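You operate a simulated robot arm through the tools that you are given. There is no shell and no other tool. Be economical: measure what you need, move in short steps, check, and stop when the job is done.

You run a simulated robot arm. Do the job below in one go: nothing can be reset, and whatever is moved stays where it is left.

TASK
Take the white pipe and leave it on the shelf of the plan desk. Take the grey clip from the joints bench top and put it on top of the teal roll there. Press the scale button to switch it off. Put the white tee on the yellow rest. Any order will do.

The check looks at the end state, three seconds after you hand in, the way a careful person would. Anything else that was tipped, shoved, dropped, spilled or broken makes it a failure.

THE ROBOT
A 5-joint arm with a three-finger gripper on a trunk, on a base that drives. Base frame: it is fixed to the floor where the robot stands at the start and does not move with it; the origin is under the middle of the robot, x ahead of it, y to its left, z up; the surface under the hand at the start is at about z = 850. Units: mm, degrees, N and s.
With the tool pointing down near the work surface it reaches from about 300 to 640 mm from the robot's upright axis, wherever it stands. Its first joint turns from -166.0 to 166.0 degrees. Places, roughly: grey clip (3x5x4 cm) [500, 100, 900]; scale button [-1300, -2400, 900]; shelf of the plan desk [4600, 1000, 300]; teal roll (12x12x3 cm) [900, -100, 900]; white pipe (20x4x4 cm) [500, -100, 900]; white tee (20x12x4 cm) [-8500, -700, 800]; yellow rest [-6100, -2500, 800]. The tool tilts only in the upright plane through the base axis and itself; it spins freely about its own axis. Payload 1.37 kg.
The tool frame sits at the grasp point between the pads (the TCP): z along the fingers, y along the line on which they close. The tips reach 16 mm beyond it. The gripper opens to 101 mm. The gripper's body begins 82 mm behind the TCP.
Orientation is that of the tool frame in the base frame, as a unit quaternion [x, y, z, w]. With the fingers straight down and closing along the base's y, the tool's x points along the base's -x, its y along +y and its z along -z.

THE INTERFACE
- The arm moves only by the tool drive_tool. Its argument "series" is a list of rows, each an object of numbers (a shift or turn left out is 0, a gripper value left out holds the last): "x", "y", "z": the shift along the base's x, y, z in cm; "rx", "ry", "rz": the turn, a rotation vector about the base's x, y, z in degrees; "grip": the finger opening in cm, from 0 to 10.1. In form: [{"x": .., "y": .., "z": .., "rx": .., "ry": .., "rz": .., "grip": ..}, ...]. A call has 1 to 8 rows; each row is the pose to reach, as a shift and turn from the pose commanded when the call began. Rows are played at 5 a second. More than 50 mm and 8.6 degrees between two rows, or a gripper value outside its range, and nothing of the call is played. Where a pose cannot be reached the arm comes as near as it can. A force on the tool above 40 N (or 10 N above the force at the start of the call, whichever is more), or a blocked arm, ends the call early, and 0.2 s more pass. Each finger travels about 45 mm/s and halts on what it meets, pressing with about 26 N; the grip force reading is that of the motor and also rises with nothing between the fingers. The clock runs only during rows and for 0.2 s after the last one: add rows that repeat a pose to give the fingers time. The reply holds the time, the measured pose of the TCP, the force on the tool along the base axes, the opening and the grip force, in the units named above and with some noise, with the torque about the TCP (base axes, N m) and any sound that the robot's microphone picked up.
- Cameras (640 x 400 px; columns grow to the right, rows downward): "scene" is now at [22, 154.8, 1492.9]; the picture's right is [-0.36, -0.93, 0.00], its down [-0.68, 0.26, -0.69] and it looks along [0.64, -0.25, -0.73] (base axes); focal length 269 px, centre (320, 200). "wrist" rides on the gripper at [72, 20, -104] in the tool frame; the picture's right is [-0.26, 0.96, 0.00], its down [-0.76, -0.21, -0.62] and it looks along [-0.60, -0.16, 0.78] (tool axes); focal length 265 px, centre (320, 200). There is no depth. A picture from a camera that has moved, and an enlarged one, comes with that camera's place and axes in the base frame and with its lens. The place of the scene camera against the robot may be out by one fixed shift of up to 25 mm in any direction.
- capture(camera): a new picture of that camera. The clock stands still meanwhile.
- slide_trunk(by): slides the trunk up (or, below 0, down) by that many mm; the arm and the scene camera ride with it, the base frame stays. It gives what a move gives, with no picture.
- base_move(legs): drives the robot by 1 to 6 legs, each [ahead, left, turn to the left] in mm, mm and degrees, along the robot's own axes; the way and the turn of a leg run together, so that a leg with both is an arc; at most 1500 mm and 180 degrees a leg. The arm and the cameras ride along, it lands a little off, and it stops where it bumps. It gives what a move gives.
- turn_head(pan, tilt): turns the head with the scene camera to pan (to the left, within 155 degrees either way) and tilt (down, from -29 to 69), counted from straight ahead of the robot. It gives what a move gives.
- enlarge(camera, box): a new picture of the part [left, top, right, bottom] of that camera's present view, enlarged. The clock stands still meanwhile.
- close_job(): hands the job in; it is judged then, once.

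Work in short steps. Places have to be worked out from the pictures, the camera data and where the tool is seen: move nearer, look again, correct. Check each grasp and each placing, and mend what went wrong. You have 165 turns and 128 pictures in all, those below and enlarged ones among them. Open the gripper and draw the arm clear of the work before you hand the job in, unless the task says otherwise.

The tools are called after "Request:" as a command line: name --argument value ..., lists and objects as JSON in quotes. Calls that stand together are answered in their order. drive_tool: Moves the arm, as the interface text tells. Its arguments: {"type":"object","properties":{"series":{"type":"array","items":{"type":"object","properties":{"x":{"type":"number"},"y":{"type":"number"},"z":{"type":"number"},"rx":{"type":"number"},"ry":{"type":"number"},"rz":{"type":"number"},"grip":{"type":"number"}}}}},"required":["series"]} The other tools are called the same way: slide_trunk (by) slides the trunk up or down; base_move (legs) drives the base; turn_head (pan, tilt) turns the head that bears the scene camera; capture (camera) takes a picture; enlarge (camera, box) takes an enlarged picture of a part of a camera's view; close_job () hands the job in.

At the start:

```text
time_s: 0.0
ee_pos: [446.0, -19.0, 1142.1]
tool_rot: [0.0, 1.0, 0.0, 0.0]
contact_force: [-0.3, -0.3, 0.0]
wrist_torque: [0.0, 0.0, -0.01]
opening: 100.6
gripper_force: 0.0
trunk travel left (down, up): [-450.0, 140.0]
robot x, y, heading: [0.1, -1.9, 0.1]
head pan, tilt: [-21.2, 46.7]
```

scene: 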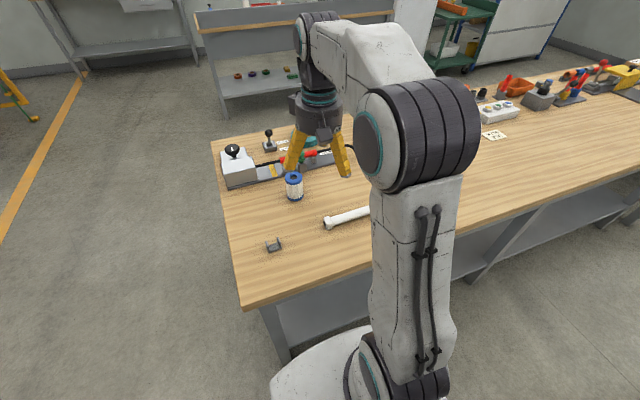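
wrist: 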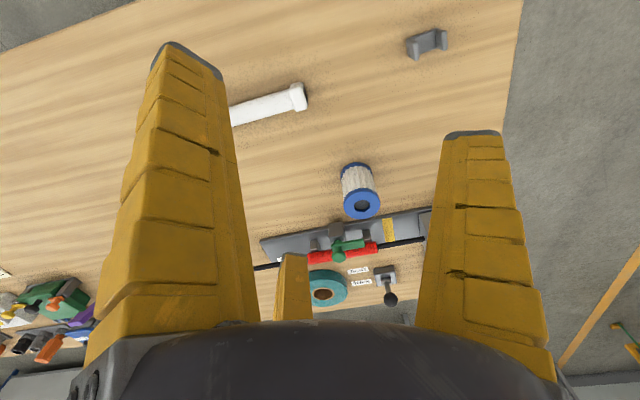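

I judge the clip at about (456,120) and the pipe along y near x=478. First I take a closer look at both of them and the roll.

Request:
enlarge --camera "wrist" --box '[220, 130, 460, 320]'

Request:
enlarge --camera "scene" --box '[200, 110, 400, 310]'

Request:
enlarge --camera "wrist" --box '[380, 10, 480, 80]'

```text
2.11 times, centred on (340, 225) of wrist
camera zoom: at [372.7, 1.6, 1245.5], right [0.26, 0.96, 0.0], down [0.76, -0.21, 0.62], along [0.6, -0.16, -0.78], focal length 559 px, centre (278, 147)
```

zoom: 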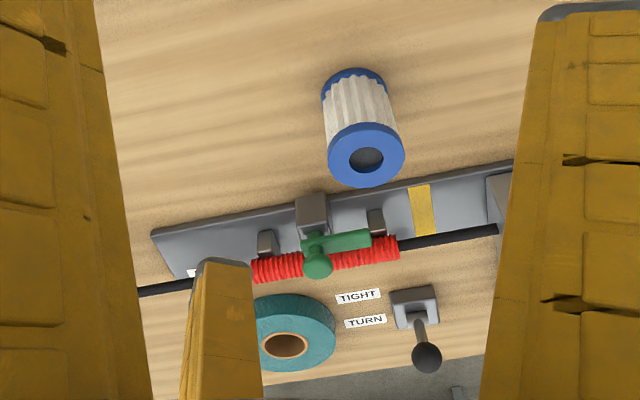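

```text
2.00 times, centred on (300, 210) of scene
camera zoom: at [22.0, 154.8, 1492.9], right [-0.36, -0.93, 0.0], down [-0.68, 0.26, -0.69], along [0.64, -0.25, -0.73], focal length 537 px, centre (360, 180)
```

zoom: 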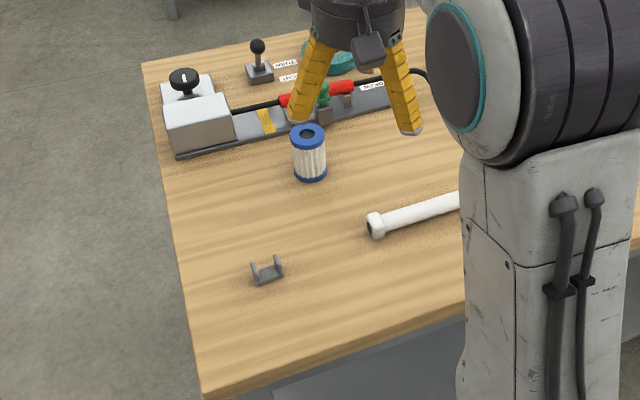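

```text
5.71 times, centred on (430, 45) of wrist
camera zoom: at [372.7, 1.6, 1245.5], right [0.26, 0.96, 0.0], down [0.76, -0.21, 0.62], along [0.6, -0.16, -0.78], focal length 1517 px, centre (-309, 1086)
```

zoom: 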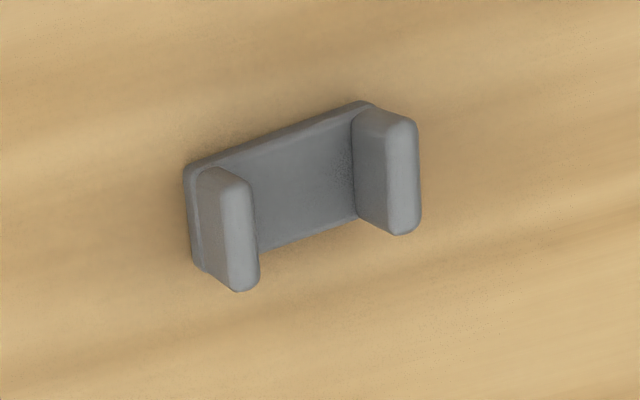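

The clip is a U lying with its ends along y, centred near (460,120). I move above it and come part-way down, then look again.

Request:
drive_tool --series '[{"x": 0.6, "y": 4.7, "z": 0}, {"x": 1.2, "y": 9.4, "z": -1}, {"x": 1.3, "y": 13.9, "z": -2.5}, {"x": 1.3, "y": 13.9, "z": -7}, {"x": 1.3, "y": 13.9, "z": -11.5}, {"x": 1.3, "y": 13.9, "z": -16}, {"x": 1.3, "y": 13.9, "z": -19}, {"x": 1.3, "y": 13.9, "z": -19}]'

Request:
capture --camera "wrist"

```text
time_s: 1.8
ee_pos: [460.5, 122.2, 950.8]
tool_rot: [0.0, 1.0, 0.0, 0.0]
contact_force: [0.4, 0.0, 0.5]
wrist_torque: [-0.01, -0.01, 0.03]
opening: 100.5
gripper_force: 0.0
trunk travel left (down, up): [-450.0, 140.0]
robot x, y, heading: [-1.5, -2.9, 0.2]
head pan, tilt: [-21.2, 46.7]
```

```text
122 pictures are left
camera wrist: at [386.7, 142.2, 1053.7], right [0.26, 0.96, 0.0], down [0.76, -0.21, 0.62], along [0.6, -0.16, -0.78], focal length 265 px, centre (320, 200)
```

wrist: 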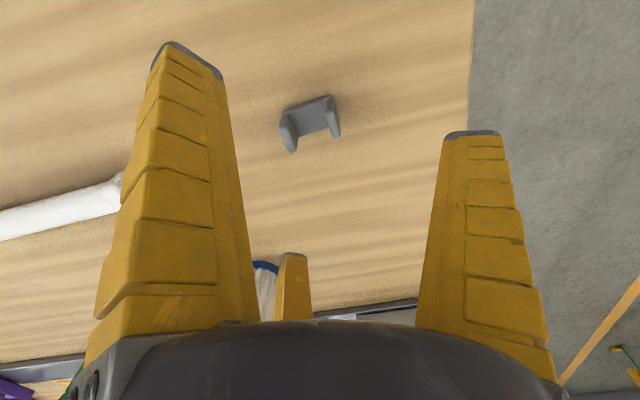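

The clip is at about (460,116). I shift 5 mm in y, go down to z≈872 and close.

Request:
drive_tool --series '[{"y": -0.5, "z": -4}, {"y": -0.5, "z": -7.8}, {"y": -0.5, "z": -7.8, "grip": 4}, {"y": -0.5, "z": -7.8, "grip": 4}, {"y": -0.5, "z": -7.8, "grip": 4}, {"y": -0.5, "z": -7.8, "grip": 4}, {"y": -0.5, "z": -7.8, "grip": 4}]'

Request:
capture --camera "wrist"

```text
time_s: 3.4
ee_pos: [458.7, 115.2, 872.4]
tool_rot: [0.0, 1.0, 0.0, 0.0]
contact_force: [0.3, -0.3, 0.0]
wrist_torque: [-0.03, 0.05, -0.01]
opening: 44.3
gripper_force: 2.9
trunk travel left (down, up): [-450.0, 140.0]
robot x, y, heading: [2.9, 1.6, -0.2]
head pan, tilt: [-21.2, 46.7]
```

```text
121 pictures are left
camera wrist: at [385.9, 136.1, 975.2], right [0.26, 0.96, 0.0], down [0.76, -0.21, 0.62], along [0.6, -0.16, -0.78], focal length 265 px, centre (320, 200)
```

wrist: 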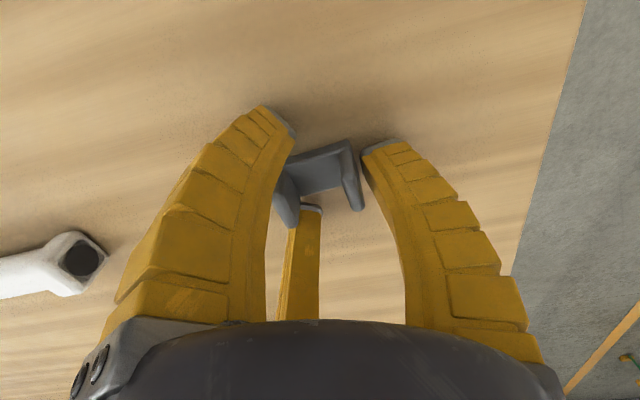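

The opening still shows a small gap, so I keep closing.

Request:
drive_tool --series '[{"grip": 3}, {"grip": 3}, {"grip": 3}, {"grip": 3}]'

Request:
capture --camera "wrist"

```text
time_s: 4.4
ee_pos: [458.7, 115.9, 872.3]
tool_rot: [0.0, 1.0, 0.0, 0.0]
contact_force: [-0.4, 0.1, -0.3]
wrist_torque: [0.01, 0.01, 0.01]
opening: 34.8
gripper_force: 4.1
trunk travel left (down, up): [-450.0, 140.0]
robot x, y, heading: [2.2, 3.4, -0.0]
head pan, tilt: [-21.2, 46.7]
```

```text
120 pictures are left
camera wrist: at [385.9, 136.1, 975.2], right [0.26, 0.96, 0.0], down [0.76, -0.21, 0.62], along [0.6, -0.16, -0.78], focal length 265 px, centre (320, 200)
```

wrist: 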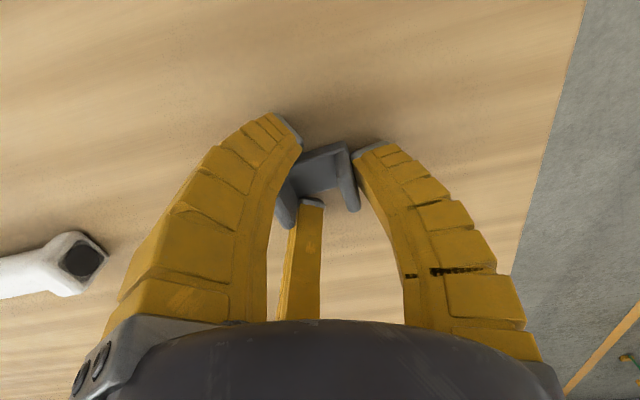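

The fingers may still be travelling, so I command a tighter grip and watch whether it stalls.

Request:
drive_tool --series '[{"grip": 2}, {"grip": 2}, {"grip": 2}, {"grip": 2}]'

Request:
enlarge --camera "wrist" --box '[220, 90, 460, 240]'

```text
time_s: 5.4
ee_pos: [459.3, 115.4, 873.2]
tool_rot: [0.0, 1.0, -0.001, 0.0]
contact_force: [-0.4, -0.3, 1.4]
wrist_torque: [-0.01, 0.03, 0.0]
opening: 25.2
gripper_force: 3.9
trunk travel left (down, up): [-450.0, 140.0]
robot x, y, heading: [1.0, 2.4, 0.2]
head pan, tilt: [-21.2, 46.7]
```

```text
2.67 times, centred on (340, 165) of wrist
camera zoom: at [385.9, 136.0, 975.2], right [0.26, 0.96, 0.0], down [0.76, -0.21, 0.62], along [0.6, -0.16, -0.78], focal length 708 px, centre (267, 293)
```

zoom: 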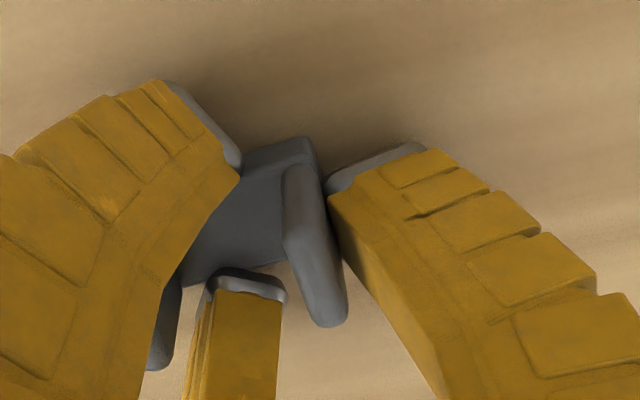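

From the picture geometry the gripper shows three fingertips about 120° apart: one at tool +y, the others at −30° and −150°. All are converging on the clip. I close further to see where they stall.

Request:
drive_tool --series '[{"grip": 1}, {"grip": 1}, {"grip": 1}, {"grip": 1}, {"grip": 1}]'

Request:
enlarge --camera "wrist" --box '[220, 90, 460, 240]'

Request:
enlarge --camera "scene" --box '[200, 160, 360, 290]'

```text
time_s: 6.6
ee_pos: [458.8, 115.5, 871.3]
tool_rot: [0.0, 1.0, 0.0, 0.0]
contact_force: [1.0, 4.9, 9.6]
wrist_torque: [-0.05, 0.0, 0.04]
opening: 13.4
gripper_force: 11.7
trunk travel left (down, up): [-450.0, 140.0]
robot x, y, heading: [0.2, -4.0, 0.1]
head pan, tilt: [-21.2, 46.7]
```

```text
2.67 times, centred on (340, 165) of wrist
camera zoom: at [385.5, 136.3, 975.5], right [0.26, 0.96, 0.0], down [0.76, -0.21, 0.62], along [0.6, -0.16, -0.78], focal length 708 px, centre (267, 293)
```

zoom: 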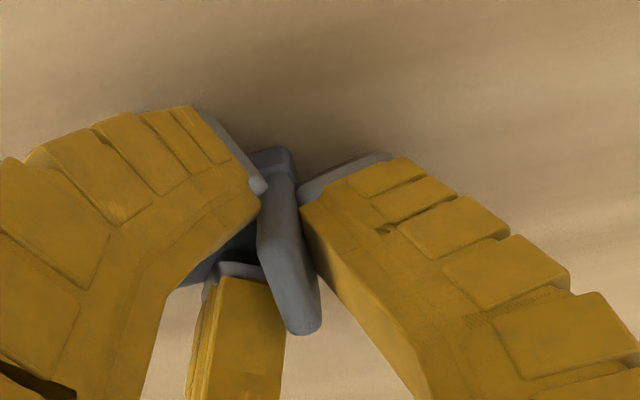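

```text
3.08 times, centred on (280, 225) of scene
camera zoom: at [21.3, 155.1, 1493.0], right [-0.36, -0.93, 0.0], down [-0.68, 0.26, -0.69], along [0.64, -0.25, -0.73], focal length 827 px, centre (443, 123)
```

zoom: 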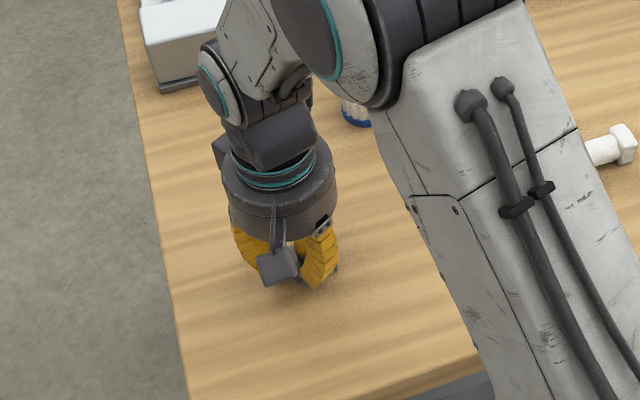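

The fingers now seem to straddle the clip's right wall, with one outside and two inside. I squeeze fully and lift a little to test.

Request:
drive_tool --series '[{"grip": 0}, {"grip": 0}, {"grip": 0}, {"grip": 0}, {"z": 1, "grip": 0}, {"z": 3, "grip": 0}, {"z": 5, "grip": 0}, {"z": 5, "grip": 0}]'

Request:
capture --camera "wrist"

Request:
enlarge --camera "scene" --box '[200, 160, 360, 290]'

```text
time_s: 8.4
ee_pos: [458.3, 114.7, 924.2]
tool_rot: [0.0, 1.0, -0.001, -0.001]
contact_force: [-0.1, -0.6, -0.3]
wrist_torque: [0.01, 0.0, 0.02]
opening: 6.3
gripper_force: 25.9
trunk travel left (down, up): [-450.0, 140.0]
robot x, y, heading: [-2.7, 1.3, 0.1]
head pan, tilt: [-21.2, 46.7]
```

```text
116 pictures are left
camera wrist: at [384.9, 135.8, 1027.3], right [0.26, 0.96, 0.0], down [0.76, -0.21, 0.62], along [0.6, -0.16, -0.78], focal length 265 px, centre (320, 200)
```

wrist: 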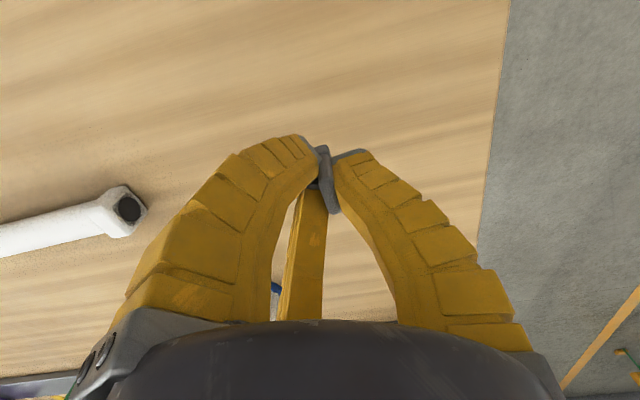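

```text
3.08 times, centred on (280, 225) of scene
camera zoom: at [22.0, 154.8, 1492.9], right [-0.36, -0.93, 0.0], down [-0.68, 0.26, -0.69], along [0.64, -0.25, -0.73], focal length 827 px, centre (443, 123)
```

zoom: 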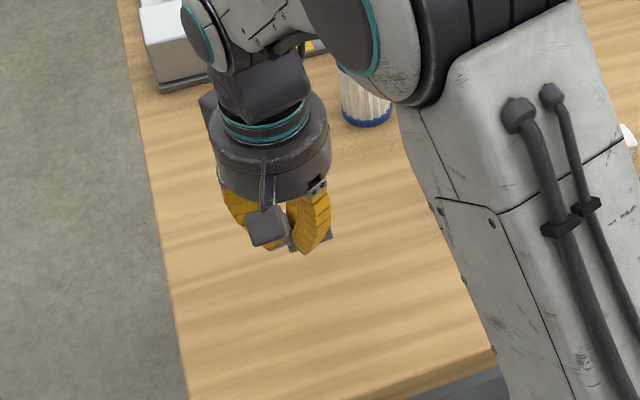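

The clip is held by its right wall (6.3 mm) and lifted. The roll is near (941,−143), beyond reach from here, so I plan to approach from the far side of the bench, whose far edge is at x≈1050. I raise the arm and look for obstacles on the way round.

Request:
drive_tool --series '[{"z": 5}, {"x": -2, "z": 10}, {"x": -4, "z": 15}, {"x": -6, "z": 20}, {"x": -6, "y": -4, "z": 23}, {"x": -6, "y": -8, "z": 23}, {"x": -6, "y": -11.5, "z": 23}]'

Request:
turn_head --pan 35 --tilt 25

Request:
capture --camera "scene"

Request:
capture --camera "wrist"

```text
refused: row 2 steps farther than a row can; nothing moved
```

```text
time_s: 9.7
ee_pos: [457.6, 116.0, 923.0]
tool_rot: [0.0, 1.0, 0.0, -0.001]
contact_force: [0.8, -1.2, -0.1]
wrist_torque: [-0.01, -0.01, 0.02]
opening: 5.9
gripper_force: 26.3
trunk travel left (down, up): [-450.0, 140.0]
robot x, y, heading: [0.6, -0.6, -0.0]
head pan, tilt: [35.0, 25.0]
```

```text
114 pictures are left
camera scene: at [23.0, 236.5, 1525.9], right [0.57, -0.82, 0.0], down [-0.35, -0.24, -0.91], along [0.74, 0.52, -0.42], focal length 269 px, centre (320, 200)
```

scene: 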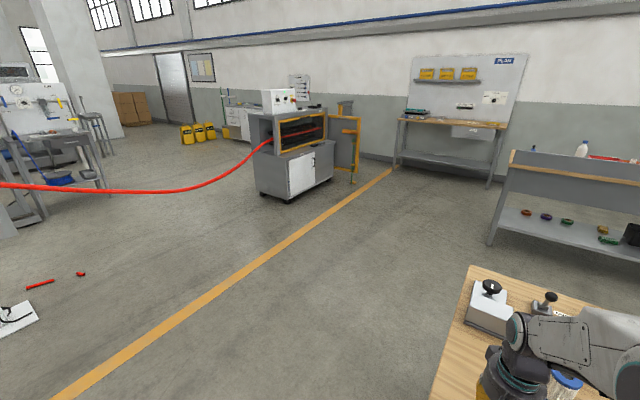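

```text
113 pictures are left
camera wrist: at [384.9, 135.8, 1027.1], right [0.26, 0.96, 0.0], down [0.76, -0.21, 0.62], along [0.6, -0.16, -0.78], focal length 265 px, centre (320, 200)
```

wrist: 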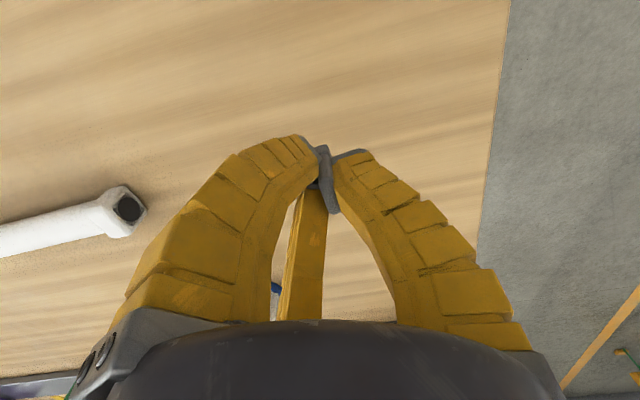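

The floor beside and beyond the bench is clear, and the plan desk stands ahead with its low shelf. I raise the arm for travel.

Request:
drive_tool --series '[{"z": 4.5}, {"x": -1, "z": 9}, {"x": -2, "z": 13.5}, {"x": -4, "z": 17.5}, {"x": -6, "z": 21}, {"x": -6, "y": -4, "z": 22}, {"x": -6, "y": -8, "z": 22}, {"x": -6, "y": -11.5, "z": 22}]'

Request:
base_move --legs '[[0, 850, 0], [1450, 0, 0], [0, 0, 90]]'

Request:
capture --camera "scene"

Request:
capture --camera "wrist"

```text
time_s: 11.4
ee_pos: [396.7, -2.3, 1145.0]
tool_rot: [0.0, 1.0, 0.0, 0.0]
contact_force: [0.3, 0.3, 0.0]
wrist_torque: [-0.01, 0.0, 0.03]
opening: 5.7
gripper_force: 26.0
trunk travel left (down, up): [-450.0, 140.0]
robot x, y, heading: [-0.4, 3.3, -0.1]
head pan, tilt: [35.0, 25.0]
```

```text
time_s: 26.6
ee_pos: [1454.9, 1247.7, 1143.7]
tool_rot: [0.712, -0.702, 0.0, 0.0]
contact_force: [-0.2, -0.5, -0.9]
wrist_torque: [-0.01, -0.01, 0.01]
opening: 5.8
gripper_force: 26.0
trunk travel left (down, up): [-450.0, 140.0]
robot x, y, heading: [1461.2, 848.4, 90.9]
head pan, tilt: [35.0, 25.0]
```

```text
112 pictures are left
camera scene: at [1237.8, 870.9, 1526.0], right [0.81, 0.59, 0.0], down [0.25, -0.34, -0.91], along [-0.53, 0.73, -0.42], focal length 269 px, centre (320, 200)
```

scene: 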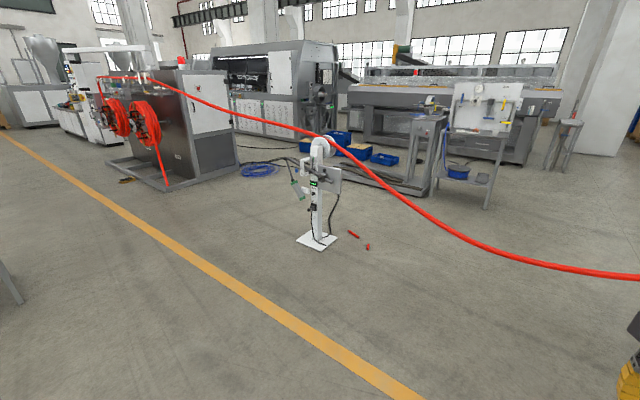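

```text
111 pictures are left
camera wrist: at [1435.1, 1176.4, 1247.8], right [-0.97, 0.25, 0.0], down [0.2, 0.76, 0.62], along [0.15, 0.6, -0.78], focal length 265 px, centre (320, 200)
```

wrist: 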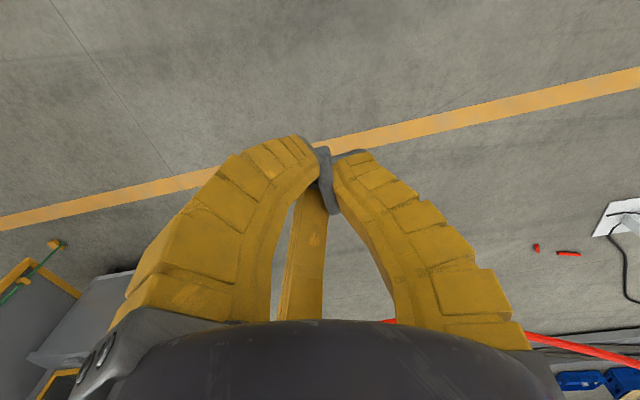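

I turn the rest of the way to face −x and slide along the bench's far side to the roll.

Request:
base_move --legs '[[0, 0, 89.1], [0, 990, 0]]'

Request:
turn_head --pan -10 --tilt 45

Request:
capture --camera "scene"

Request:
capture --camera "wrist"

```text
time_s: 35.5
ee_pos: [1088.9, -135.3, 1144.0]
tool_rot: [1.0, 0.018, 0.0, -0.001]
contact_force: [-0.2, -0.1, 0.5]
wrist_torque: [-0.02, 0.0, 0.0]
opening: 5.8
gripper_force: 26.3
trunk travel left (down, up): [-450.0, 140.0]
robot x, y, heading: [1483.7, -125.5, -178.1]
head pan, tilt: [35.0, 25.0]
```

```text
time_s: 36.6
ee_pos: [1089.3, -134.3, 1144.4]
tool_rot: [1.0, 0.017, -0.001, 0.0]
contact_force: [-0.2, -0.3, 0.1]
wrist_torque: [-0.01, 0.0, -0.01]
opening: 6.3
gripper_force: 26.1
trunk travel left (down, up): [-450.0, 140.0]
robot x, y, heading: [1486.0, -123.1, -178.0]
head pan, tilt: [-10.0, 45.0]
```

```text
110 pictures are left
camera scene: at [1479.2, -276.7, 1495.4], right [0.14, 0.99, 0.0], down [0.7, -0.1, -0.71], along [-0.7, 0.1, -0.71], focal length 269 px, centre (320, 200)
```

scene: 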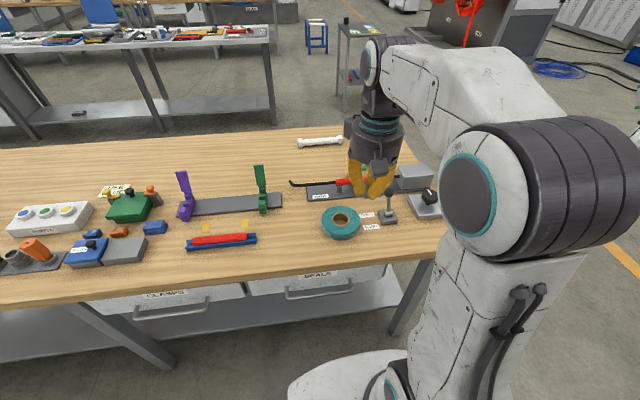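

```text
109 pictures are left
camera wrist: at [1160.7, -151.2, 1247.9], right [-0.23, -0.97, 0.0], down [-0.76, 0.18, 0.62], along [-0.6, 0.14, -0.78], focal length 265 px, centre (320, 200)
```

wrist: 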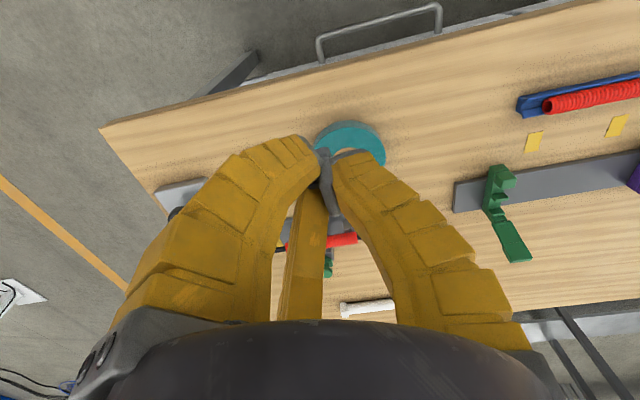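

The roll centre looks to be about (947,−147). I bring the clip above the ring's near side and look closer before lowering.

Request:
drive_tool --series '[{"x": -4, "y": -1, "z": -2}, {"x": -8, "y": -2.5, "z": -4}, {"x": -10.4, "y": -3.5, "z": -7}, {"x": -10.4, "y": -3.5, "z": -11}, {"x": -10.4, "y": -3.5, "z": -15}, {"x": -10.4, "y": -3.5, "z": -18}, {"x": -10.4, "y": -3.5, "z": -18}]'

Request:
capture --camera "wrist"

Request:
enlarge --camera "scene" --box '[280, 130, 440, 250]'

```text
time_s: 38.2
ee_pos: [984.9, -168.1, 963.7]
tool_rot: [1.0, 0.017, 0.0, 0.001]
contact_force: [-0.2, -0.1, -0.1]
wrist_torque: [0.0, -0.03, 0.0]
opening: 6.0
gripper_force: 25.7
trunk travel left (down, up): [-450.0, 140.0]
robot x, y, heading: [1484.9, -127.4, -178.0]
head pan, tilt: [-10.0, 45.0]
```

```text
108 pictures are left
camera wrist: at [1056.7, -185.9, 1067.5], right [-0.23, -0.97, 0.0], down [-0.76, 0.18, 0.62], along [-0.6, 0.14, -0.78], focal length 265 px, centre (320, 200)
```

wrist: 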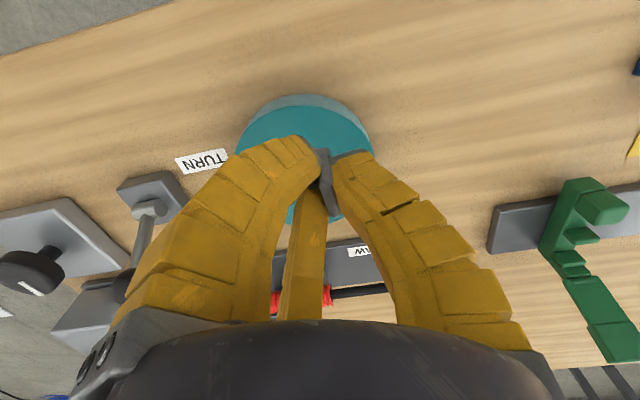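

```text
3.33 times, centred on (360, 190) of scene
camera zoom: at [1479.2, -276.6, 1495.4], right [0.14, 0.99, 0.0], down [0.7, -0.1, -0.71], along [-0.7, 0.1, -0.71], focal length 896 px, centre (187, 233)
```

zoom: 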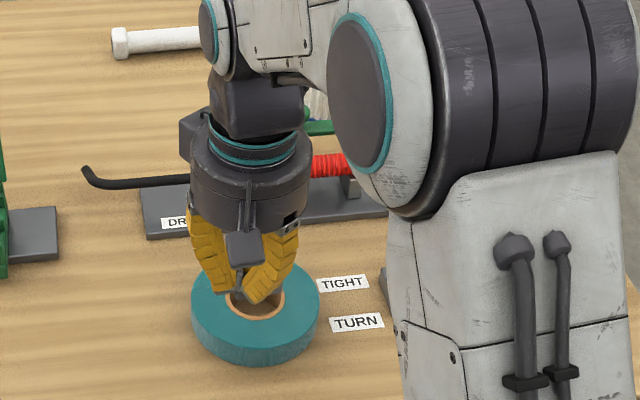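

The roll centre fits (943,−147) with R≈57. The clip will sit on the near ring section, and I lower to just above contact (clip bottom ≈22 mm under the TCP).

Request:
drive_tool --series '[{"x": -0.3, "z": -3}, {"x": -0.3, "z": -5.3}, {"x": -0.3, "z": -5.8}, {"x": -0.3, "z": -5.8}]'

Request:
enlarge --camera "scene" --box '[310, 180, 410, 250]'

Request:
capture --camera "wrist"

```text
time_s: 39.2
ee_pos: [981.1, -169.6, 905.4]
tool_rot: [1.0, 0.017, -0.001, 0.0]
contact_force: [-0.7, -0.9, -1.1]
wrist_torque: [0.0, 0.02, 0.02]
opening: 6.0
gripper_force: 26.0
trunk travel left (down, up): [-450.0, 140.0]
robot x, y, heading: [1484.3, -127.5, -178.0]
head pan, tilt: [-10.0, 45.0]
```

```text
5.71 times, centred on (360, 215) of scene
camera zoom: at [1479.2, -276.6, 1495.4], right [0.14, 0.99, 0.0], down [0.7, -0.1, -0.71], along [-0.7, 0.1, -0.71], focal length 1535 px, centre (91, 114)
```

zoom: 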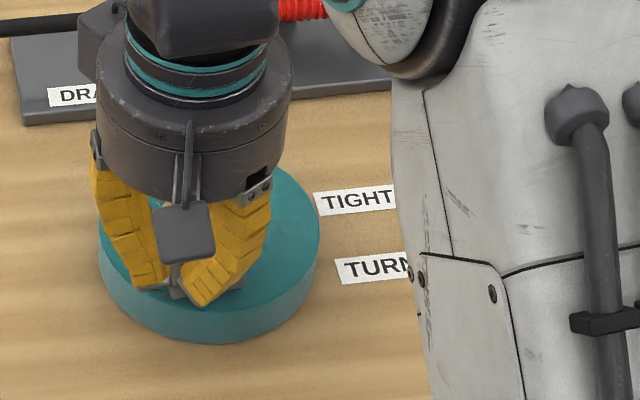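

```text
105 pictures are left
camera wrist: at [1053.7, -186.0, 1008.9], right [-0.23, -0.97, 0.0], down [-0.76, 0.18, 0.62], along [-0.6, 0.14, -0.78], focal length 265 px, centre (320, 200)
```

wrist: 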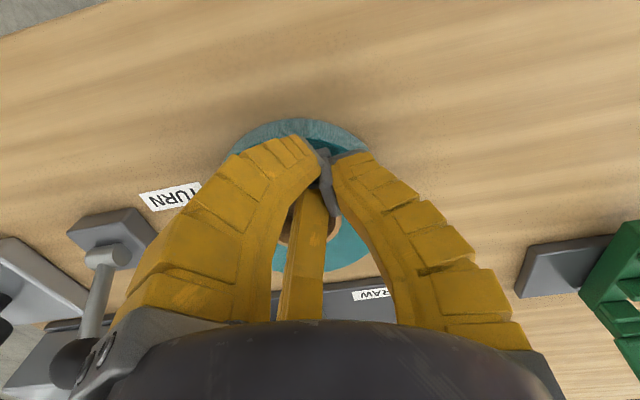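

Just above the ring. I lower in tiny steps and watch the force.

Request:
drive_tool --series '[{"z": -0.15}, {"z": -0.3}, {"z": -0.3}]'

```text
time_s: 40.0
ee_pos: [981.2, -169.9, 903.7]
tool_rot: [1.0, 0.017, 0.0, 0.0]
contact_force: [-0.2, 0.0, 3.8]
wrist_torque: [-0.03, -0.04, 0.0]
opening: 5.8
gripper_force: 26.5
trunk travel left (down, up): [-450.0, 140.0]
robot x, y, heading: [1489.5, -124.1, -178.2]
head pan, tilt: [-10.0, 45.0]
```

Contact has begun at 3.8 N. I go down 1 mm more, open and look.

Request:
drive_tool --series '[{"z": -0.1}, {"z": -0.1, "grip": 1}, {"z": -0.1, "grip": 2}, {"z": -0.1, "grip": 3}, {"z": -0.1, "grip": 4}, {"z": -0.1, "grip": 4}, {"z": -0.1, "grip": 4}]'

Request:
capture --camera "wrist"

```text
time_s: 41.6
ee_pos: [982.1, -169.5, 901.2]
tool_rot: [1.0, 0.017, 0.001, 0.0]
contact_force: [-0.3, -0.1, 1.3]
wrist_torque: [-0.03, -0.02, 0.0]
opening: 44.3
gripper_force: 2.9
trunk travel left (down, up): [-450.0, 140.0]
robot x, y, heading: [1487.5, -121.1, -178.2]
head pan, tilt: [-10.0, 45.0]
```

```text
104 pictures are left
camera wrist: at [1053.2, -186.4, 1005.7], right [-0.23, -0.97, 0.0], down [-0.76, 0.18, 0.62], along [-0.6, 0.14, -0.78], focal length 265 px, centre (320, 200)
```

wrist: 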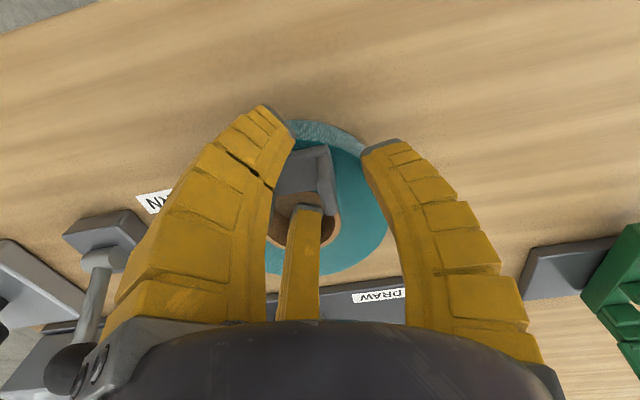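

The clip rests on the ring and the fingers are free of it. I rise straight up and check.

Request:
drive_tool --series '[{"z": 2}, {"z": 6}, {"z": 10.5}, {"z": 15}, {"z": 19}, {"x": 4, "z": 22}, {"x": 8, "z": 24, "grip": 8}, {"x": 10, "z": 24, "grip": 10}]'

Request:
capture --camera "wrist"

Request:
enlarge --camera "scene" --box '[280, 150, 440, 250]'

```text
time_s: 43.4
ee_pos: [1082.2, -169.5, 1143.1]
tool_rot: [1.0, 0.018, 0.0, 0.0]
contact_force: [0.2, 0.5, 0.1]
wrist_torque: [0.06, 0.02, 0.02]
opening: 100.0
gripper_force: 0.0
trunk travel left (down, up): [-450.0, 140.0]
robot x, y, heading: [1482.2, -124.5, -178.1]
head pan, tilt: [-10.0, 45.0]
```

```text
103 pictures are left
camera wrist: at [1154.3, -185.6, 1245.6], right [-0.23, -0.97, 0.0], down [-0.76, 0.18, 0.62], along [-0.6, 0.14, -0.78], focal length 265 px, centre (320, 200)
```

wrist: 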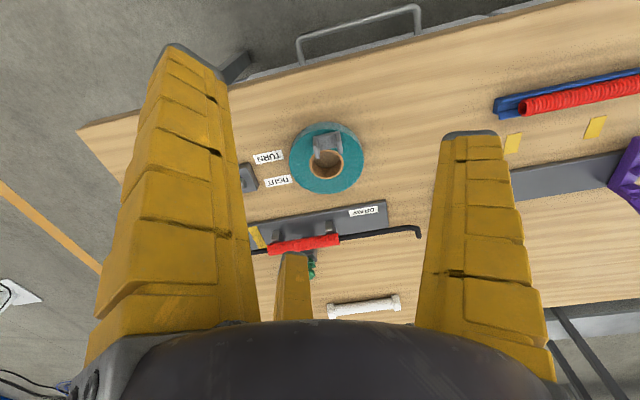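

```text
4.00 times, centred on (360, 200) of scene
camera zoom: at [1479.5, -276.6, 1495.4], right [0.14, 0.99, 0.0], down [0.7, -0.1, -0.71], along [-0.7, 0.1, -0.71], focal length 1075 px, centre (160, 200)
```

zoom: 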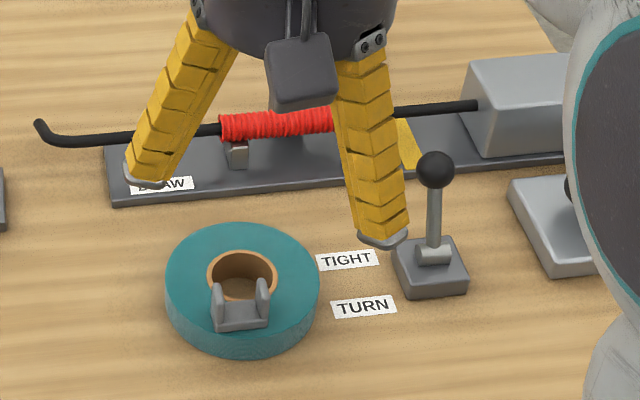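

The clip sits well on the ring. Next is the pipe, so I drive back round to the bench's front and line up with the pipe's middle at y≈−154.

Request:
base_move --legs '[[0, -1000, 0], [1450, 0, 0], [0, 0, 178.1], [0, -980, 0]]'

Request:
turn_head --pan -15 --tilt 45

Request:
capture --camera "wrist"

Request:
capture --camera "scene"

```text
time_s: 67.1
ee_pos: [418.7, -168.0, 1141.3]
tool_rot: [0.004, 1.0, 0.0, 0.0]
contact_force: [-0.9, 1.0, 0.8]
wrist_torque: [-0.02, -0.01, 0.02]
opening: 99.8
gripper_force: 0.0
trunk travel left (down, up): [-450.0, 140.0]
robot x, y, heading: [12.6, -192.9, -0.3]
head pan, tilt: [-10.0, 45.0]
```

```text
time_s: 67.8
ee_pos: [419.8, -167.8, 1141.6]
tool_rot: [0.005, 1.0, 0.001, 0.0]
contact_force: [0.2, 0.4, 0.0]
wrist_torque: [0.01, -0.03, 0.02]
opening: 99.9
gripper_force: 0.0
trunk travel left (down, up): [-450.0, 140.0]
robot x, y, heading: [11.1, -194.8, -0.4]
head pan, tilt: [-15.0, 45.0]
```

```text
101 pictures are left
camera wrist: at [346.2, -147.0, 1245.3], right [0.27, 0.96, 0.0], down [0.75, -0.21, 0.62], along [0.6, -0.17, -0.78], focal length 265 px, centre (320, 200)
```

wrist: 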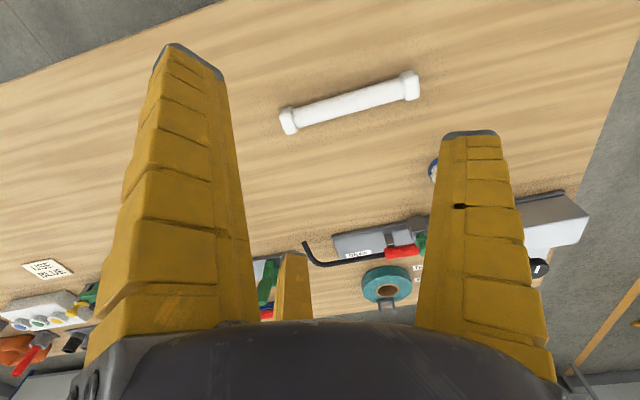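

```text
100 pictures are left
camera scene: at [40.6, -34.2, 1495.4], right [-0.27, -0.96, 0.0], down [-0.68, 0.19, -0.71], along [0.68, -0.19, -0.71], focal length 269 px, centre (320, 200)
```

scene: 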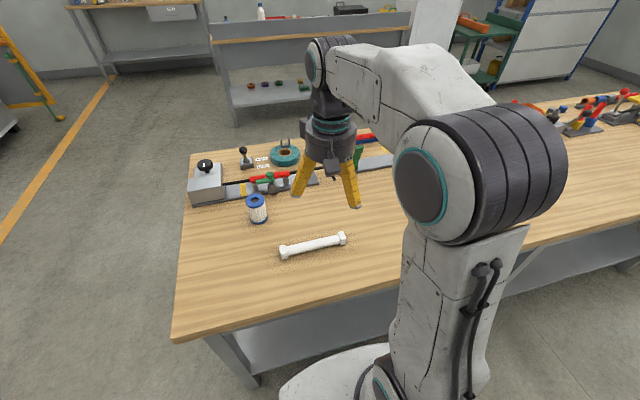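

The pipe runs along y at x≈481, centred at y≈−145. I shift the base to line up with it, then spin the tool 90° above it.

Request:
base_move --legs '[[0, 50, 0.4]]'

Request:
drive_tool --series '[{"rz": 8}, {"rz": 16}, {"rz": 24}, {"rz": 32}, {"rz": 40}, {"rz": 48}, {"rz": 56}, {"rz": 64}]'

Request:
drive_tool --series '[{"rz": 8}, {"rz": 16}, {"rz": 24}, {"rz": 25.5}]'

```text
time_s: 68.7
ee_pos: [419.0, -116.4, 1140.1]
tool_rot: [0.001, 1.0, -0.002, 0.0]
contact_force: [0.3, 0.4, 0.2]
wrist_torque: [-0.01, 0.02, 0.0]
opening: 99.9
gripper_force: 0.2
trunk travel left (down, up): [-450.0, 140.0]
robot x, y, heading: [15.1, -143.9, -0.0]
head pan, tilt: [-15.0, 45.0]
```

```text
time_s: 70.5
ee_pos: [420.1, -116.5, 1141.5]
tool_rot: [-0.53, 0.848, -0.001, 0.0]
contact_force: [-0.9, 0.6, -0.1]
wrist_torque: [0.03, -0.03, 0.0]
opening: 99.8
gripper_force: 0.1
trunk travel left (down, up): [-450.0, 140.0]
robot x, y, heading: [17.7, -149.5, -0.3]
head pan, tilt: [-15.0, 45.0]
```

```text
time_s: 71.5
ee_pos: [418.7, -116.4, 1142.5]
tool_rot: [-0.704, 0.71, 0.0, 0.0]
contact_force: [0.4, 0.0, 0.3]
wrist_torque: [0.0, 0.0, -0.01]
opening: 99.7
gripper_force: 0.1
trunk travel left (down, up): [-450.0, 140.0]
robot x, y, heading: [15.5, -146.4, -0.1]
head pan, tilt: [-15.0, 45.0]
```

I move over the pipe's middle and part-way down, then look.

Request:
drive_tool --series '[{"x": 3, "y": -1.5, "z": -2}, {"x": 6.1, "y": -2.9, "z": -4}, {"x": 6.1, "y": -2.9, "z": -8.5}, {"x": 6.1, "y": -2.9, "z": -13}, {"x": 6.1, "y": -2.9, "z": -17}, {"x": 6.1, "y": -2.9, "z": -19.5}, {"x": 6.1, "y": -2.9, "z": -19.5}]'

Request:
capture --camera "wrist"

```text
time_s: 73.1
ee_pos: [479.7, -144.6, 946.8]
tool_rot: [-0.704, 0.711, 0.0, 0.0]
contact_force: [-0.2, 0.1, 0.6]
wrist_torque: [-0.02, 0.02, 0.0]
opening: 99.8
gripper_force: 0.1
trunk travel left (down, up): [-450.0, 140.0]
robot x, y, heading: [13.9, -147.3, -0.0]
head pan, tilt: [-15.0, 45.0]
```

```text
99 pictures are left
camera wrist: at [458.7, -215.9, 1051.2], right [-0.96, 0.27, 0.0], down [0.21, 0.75, 0.62], along [0.17, 0.6, -0.78], focal length 265 px, centre (320, 200)
```

wrist: 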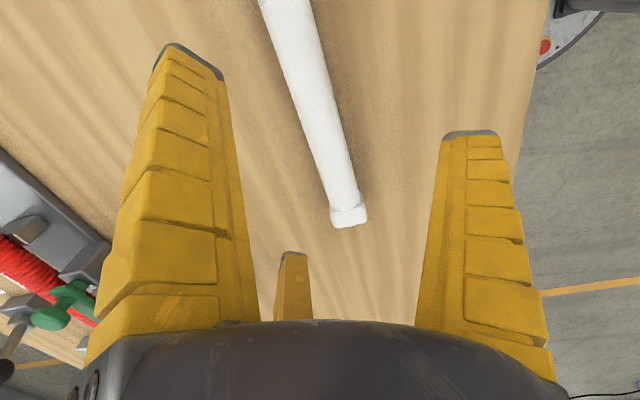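

The pipe passes under the TCP at x≈480. I descend and close.

Request:
drive_tool --series '[{"z": -4}, {"z": -7.7}, {"z": -7.7, "grip": 3}, {"z": -7.7, "grip": 1}, {"z": -7.7, "grip": 1}, {"z": -7.7, "grip": 1}, {"z": -7.7, "grip": 1}, {"z": -7.7, "grip": 1}]'

Request:
drive_tool --series '[{"grip": 1}, {"grip": 1}, {"grip": 1}]'

Request:
capture --camera "wrist"

```text
time_s: 74.9
ee_pos: [481.1, -143.3, 870.1]
tool_rot: [-0.704, 0.711, -0.001, 0.001]
contact_force: [0.8, -0.4, 5.7]
wrist_torque: [-0.02, 0.15, -0.05]
opening: 35.9
gripper_force: 25.8
trunk travel left (down, up): [-450.0, 140.0]
robot x, y, heading: [13.5, -147.3, -0.1]
head pan, tilt: [-15.0, 45.0]
```

```text
time_s: 75.7
ee_pos: [480.7, -144.5, 870.4]
tool_rot: [-0.703, 0.711, 0.0, 0.001]
contact_force: [0.5, -0.2, 6.8]
wrist_torque: [0.0, 0.18, 0.0]
opening: 35.7
gripper_force: 26.4
trunk travel left (down, up): [-450.0, 140.0]
robot x, y, heading: [11.9, -148.7, -0.2]
head pan, tilt: [-15.0, 45.0]
```

```text
98 pictures are left
camera wrist: at [459.2, -215.0, 973.3], right [-0.96, 0.27, 0.0], down [0.21, 0.75, 0.62], along [0.17, 0.6, -0.78], focal length 265 px, centre (320, 200)
```

wrist: 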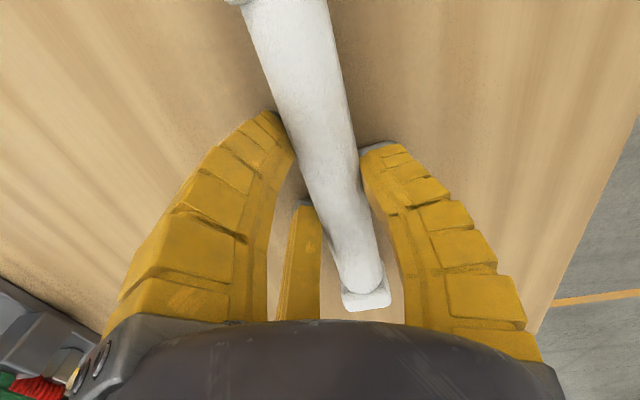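

Held firmly, stalled at 35.7 mm with 26 N. I lift and check.

Request:
drive_tool --series '[{"z": 2}, {"z": 6}, {"z": 10.5}, {"x": -1, "z": 15}, {"x": -3, "z": 19.5}, {"x": -5, "z": 23}, {"x": -8, "z": 25}]'

Request:
capture --camera "wrist"

Request:
capture --camera "scene"

```text
time_s: 77.3
ee_pos: [401.3, -144.7, 1120.7]
tool_rot: [-0.704, 0.711, 0.0, 0.0]
contact_force: [0.1, -0.2, -0.3]
wrist_torque: [0.03, -0.02, 0.02]
opening: 34.6
gripper_force: 25.7
trunk travel left (down, up): [-450.0, 140.0]
robot x, y, heading: [15.0, -146.5, -0.1]
head pan, tilt: [-15.0, 45.0]
```

```text
97 pictures are left
camera wrist: at [379.2, -216.0, 1224.0], right [-0.96, 0.27, 0.0], down [0.22, 0.75, 0.62], along [0.17, 0.6, -0.78], focal length 265 px, centre (320, 200)
```

wrist: 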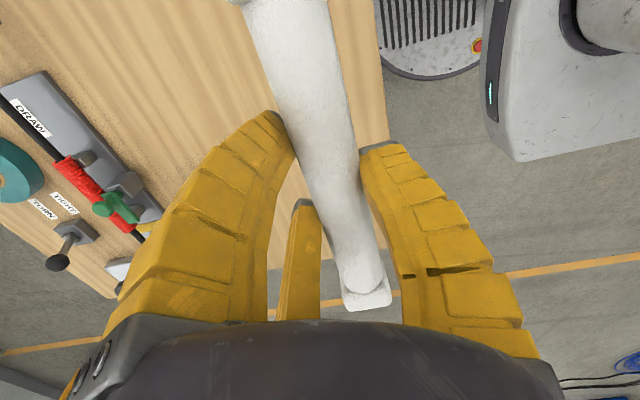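

```text
96 pictures are left
camera scene: at [39.1, 15.1, 1495.4], right [-0.26, -0.97, 0.0], down [-0.68, 0.18, -0.71], along [0.68, -0.18, -0.71], focal length 269 px, centre (320, 200)
```

scene: 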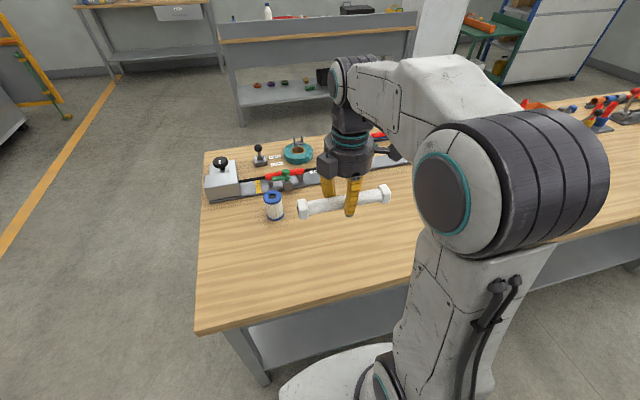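

The pipe is secured. I drive to the plan desk, whose front I estimate at x≈4550 and y 290–1800. I stop short of it to look.

Request:
base_move --legs '[[0, 1150, 0], [1500, 0, 0], [1500, 0, 0], [700, 0, 0]]'

Request:
turn_head --pan 10 --tilt 40

Request:
capture --camera "scene"

```text
time_s: 100.7
ee_pos: [4119.4, 941.9, 1119.3]
tool_rot: [-0.7, 0.714, 0.0, 0.0]
contact_force: [0.1, -0.3, 0.2]
wrist_torque: [0.0, -0.04, 0.0]
opening: 33.6
gripper_force: 26.4
trunk travel left (down, up): [-450.0, 140.0]
robot x, y, heading: [3733.2, 943.2, -0.5]
head pan, tilt: [-15.0, 45.0]
```

```text
time_s: 101.6
ee_pos: [4118.9, 941.1, 1120.7]
tool_rot: [-0.7, 0.714, -0.001, 0.0]
contact_force: [-0.3, 1.0, -0.5]
wrist_torque: [0.0, 0.01, -0.01]
opening: 33.6
gripper_force: 25.9
trunk travel left (down, up): [-450.0, 140.0]
robot x, y, heading: [3730.9, 943.0, -0.6]
head pan, tilt: [10.0, 40.0]
```

```text
95 pictures are left
camera scene: at [3763.6, 1141.1, 1502.6], right [0.16, -0.99, 0.0], down [-0.63, -0.1, -0.77], along [0.76, 0.12, -0.64], focal length 269 px, centre (320, 200)
```

scene: 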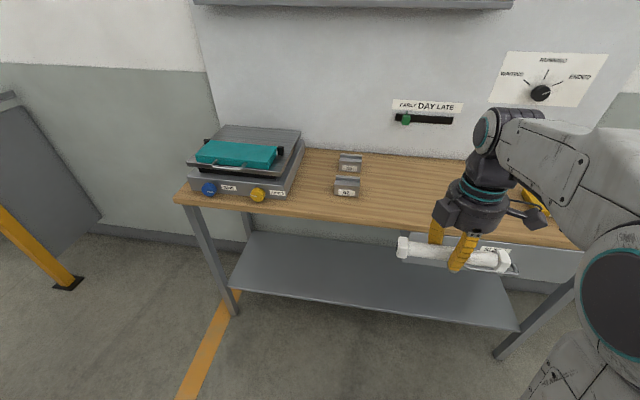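

The shelf front edge is at x≈4460 and it runs y≈350–1705, about 335 deep, under the desk top. I lower the trunk here in free space and take the tool down, so I can reach in under the top.

Request:
slide_trunk --by -450

Request:
drive_tool --series '[{"z": -4.5}, {"z": -9}, {"z": -13.5}, {"z": -18}, {"z": -22.5}, {"z": -27}]'

Request:
capture --camera "scene"

```text
refused: -450 is not a number from -400 to 400
```

```text
time_s: 103.0
ee_pos: [4116.7, 943.1, 847.1]
tool_rot: [-0.7, 0.714, 0.0, 0.0]
contact_force: [0.9, -0.2, -0.4]
wrist_torque: [-0.04, 0.02, 0.03]
opening: 33.5
gripper_force: 26.3
trunk travel left (down, up): [-450.0, 140.0]
robot x, y, heading: [3726.5, 944.2, -0.9]
head pan, tilt: [10.0, 40.0]
```

```text
94 pictures are left
camera scene: at [3764.2, 1141.2, 1502.7], right [0.16, -0.99, 0.0], down [-0.63, -0.1, -0.77], along [0.76, 0.12, -0.64], focal length 269 px, centre (320, 200)
```

scene: 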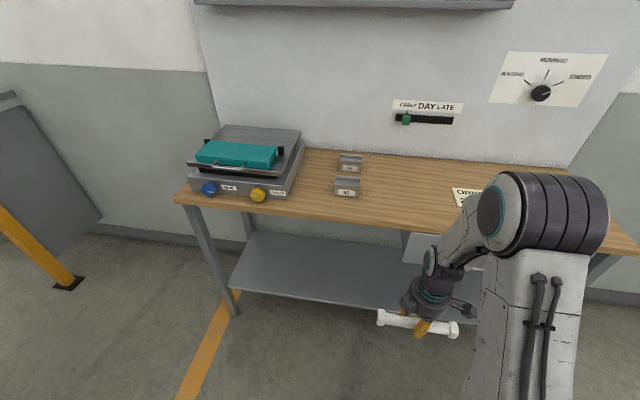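

The tool is now at z≈847. I lower the trunk 400 in the clear.

Request:
slide_trunk --by -400

Request:
capture --camera "scene"

Request:
capture --camera "wrist"

```text
time_s: 106.8
ee_pos: [4117.0, 943.4, 446.4]
tool_rot: [-0.7, 0.714, 0.0, 0.0]
contact_force: [0.6, -0.3, -1.5]
wrist_torque: [-0.04, 0.02, 0.02]
opening: 33.3
gripper_force: 26.0
trunk travel left (down, up): [-50.0, 540.0]
robot x, y, heading: [3728.6, 944.0, -0.7]
head pan, tilt: [10.0, 40.0]
```

```text
93 pictures are left
camera scene: at [3763.7, 1141.1, 1102.7], right [0.16, -0.99, 0.0], down [-0.63, -0.1, -0.77], along [0.76, 0.12, -0.64], focal length 269 px, centre (320, 200)
```

scene: 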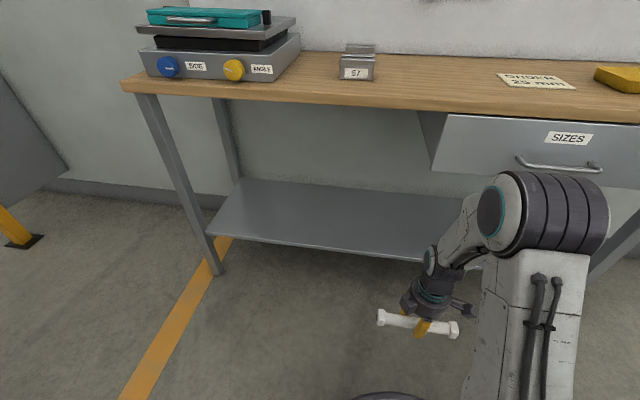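

```text
92 pictures are left
camera wrist: at [4094.5, 872.7, 551.3], right [-0.96, 0.28, 0.0], down [0.22, 0.75, 0.62], along [0.18, 0.6, -0.78], focal length 265 px, centre (320, 200)
```

wrist: 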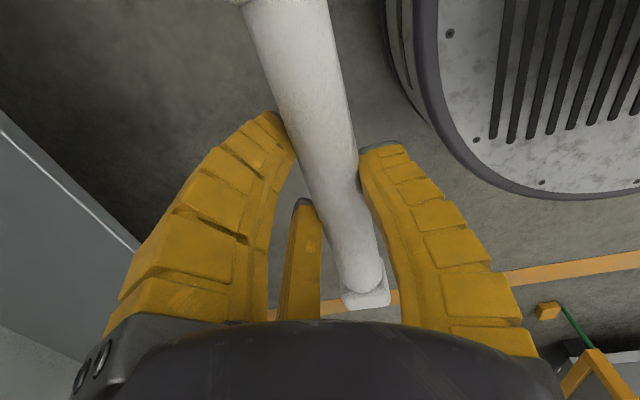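

The shelf comes out at z≈297 with its edge at x≈4437. A drawer hangs down for y<930, so I move left to y≈1250 and nearer.

Request:
base_move --legs '[[0, 300, 0.7], [280, 0, 0]]'

Request:
capture --camera "scene"

Request:
capture --camera "wrist"

```text
time_s: 110.4
ee_pos: [4402.4, 1253.7, 448.9]
tool_rot: [-0.706, 0.708, 0.001, 0.0]
contact_force: [0.9, 0.8, -1.4]
wrist_torque: [0.0, -0.04, 0.03]
opening: 33.1
gripper_force: 25.7
trunk travel left (down, up): [-50.0, 540.0]
robot x, y, heading: [4016.5, 1246.1, 0.2]
head pan, tilt: [10.0, 40.0]
```

```text
91 pictures are left
camera scene: at [4046.8, 1444.2, 1102.7], right [0.18, -0.98, 0.0], down [-0.63, -0.12, -0.77], along [0.75, 0.14, -0.64], focal length 269 px, centre (320, 200)
```

scene: 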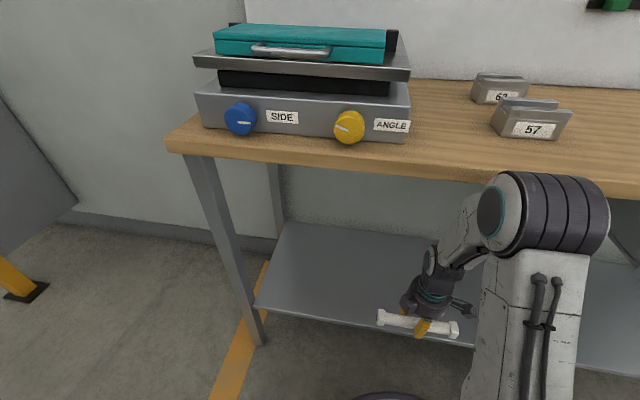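

```text
90 pictures are left
camera wrist: at [4382.3, 1182.0, 551.3], right [-0.96, 0.27, 0.0], down [0.21, 0.76, 0.62], along [0.17, 0.6, -0.78], focal length 265 px, centre (320, 200)
```

wrist: 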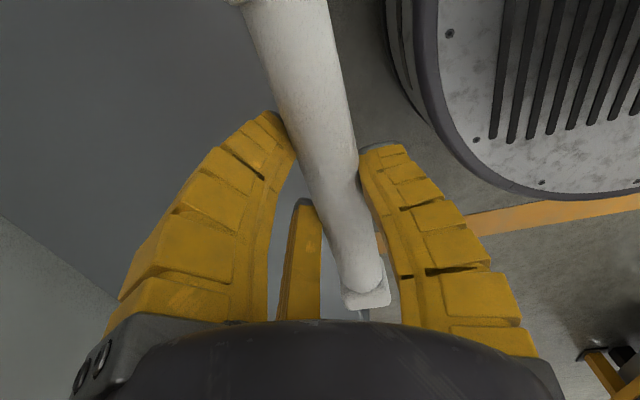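

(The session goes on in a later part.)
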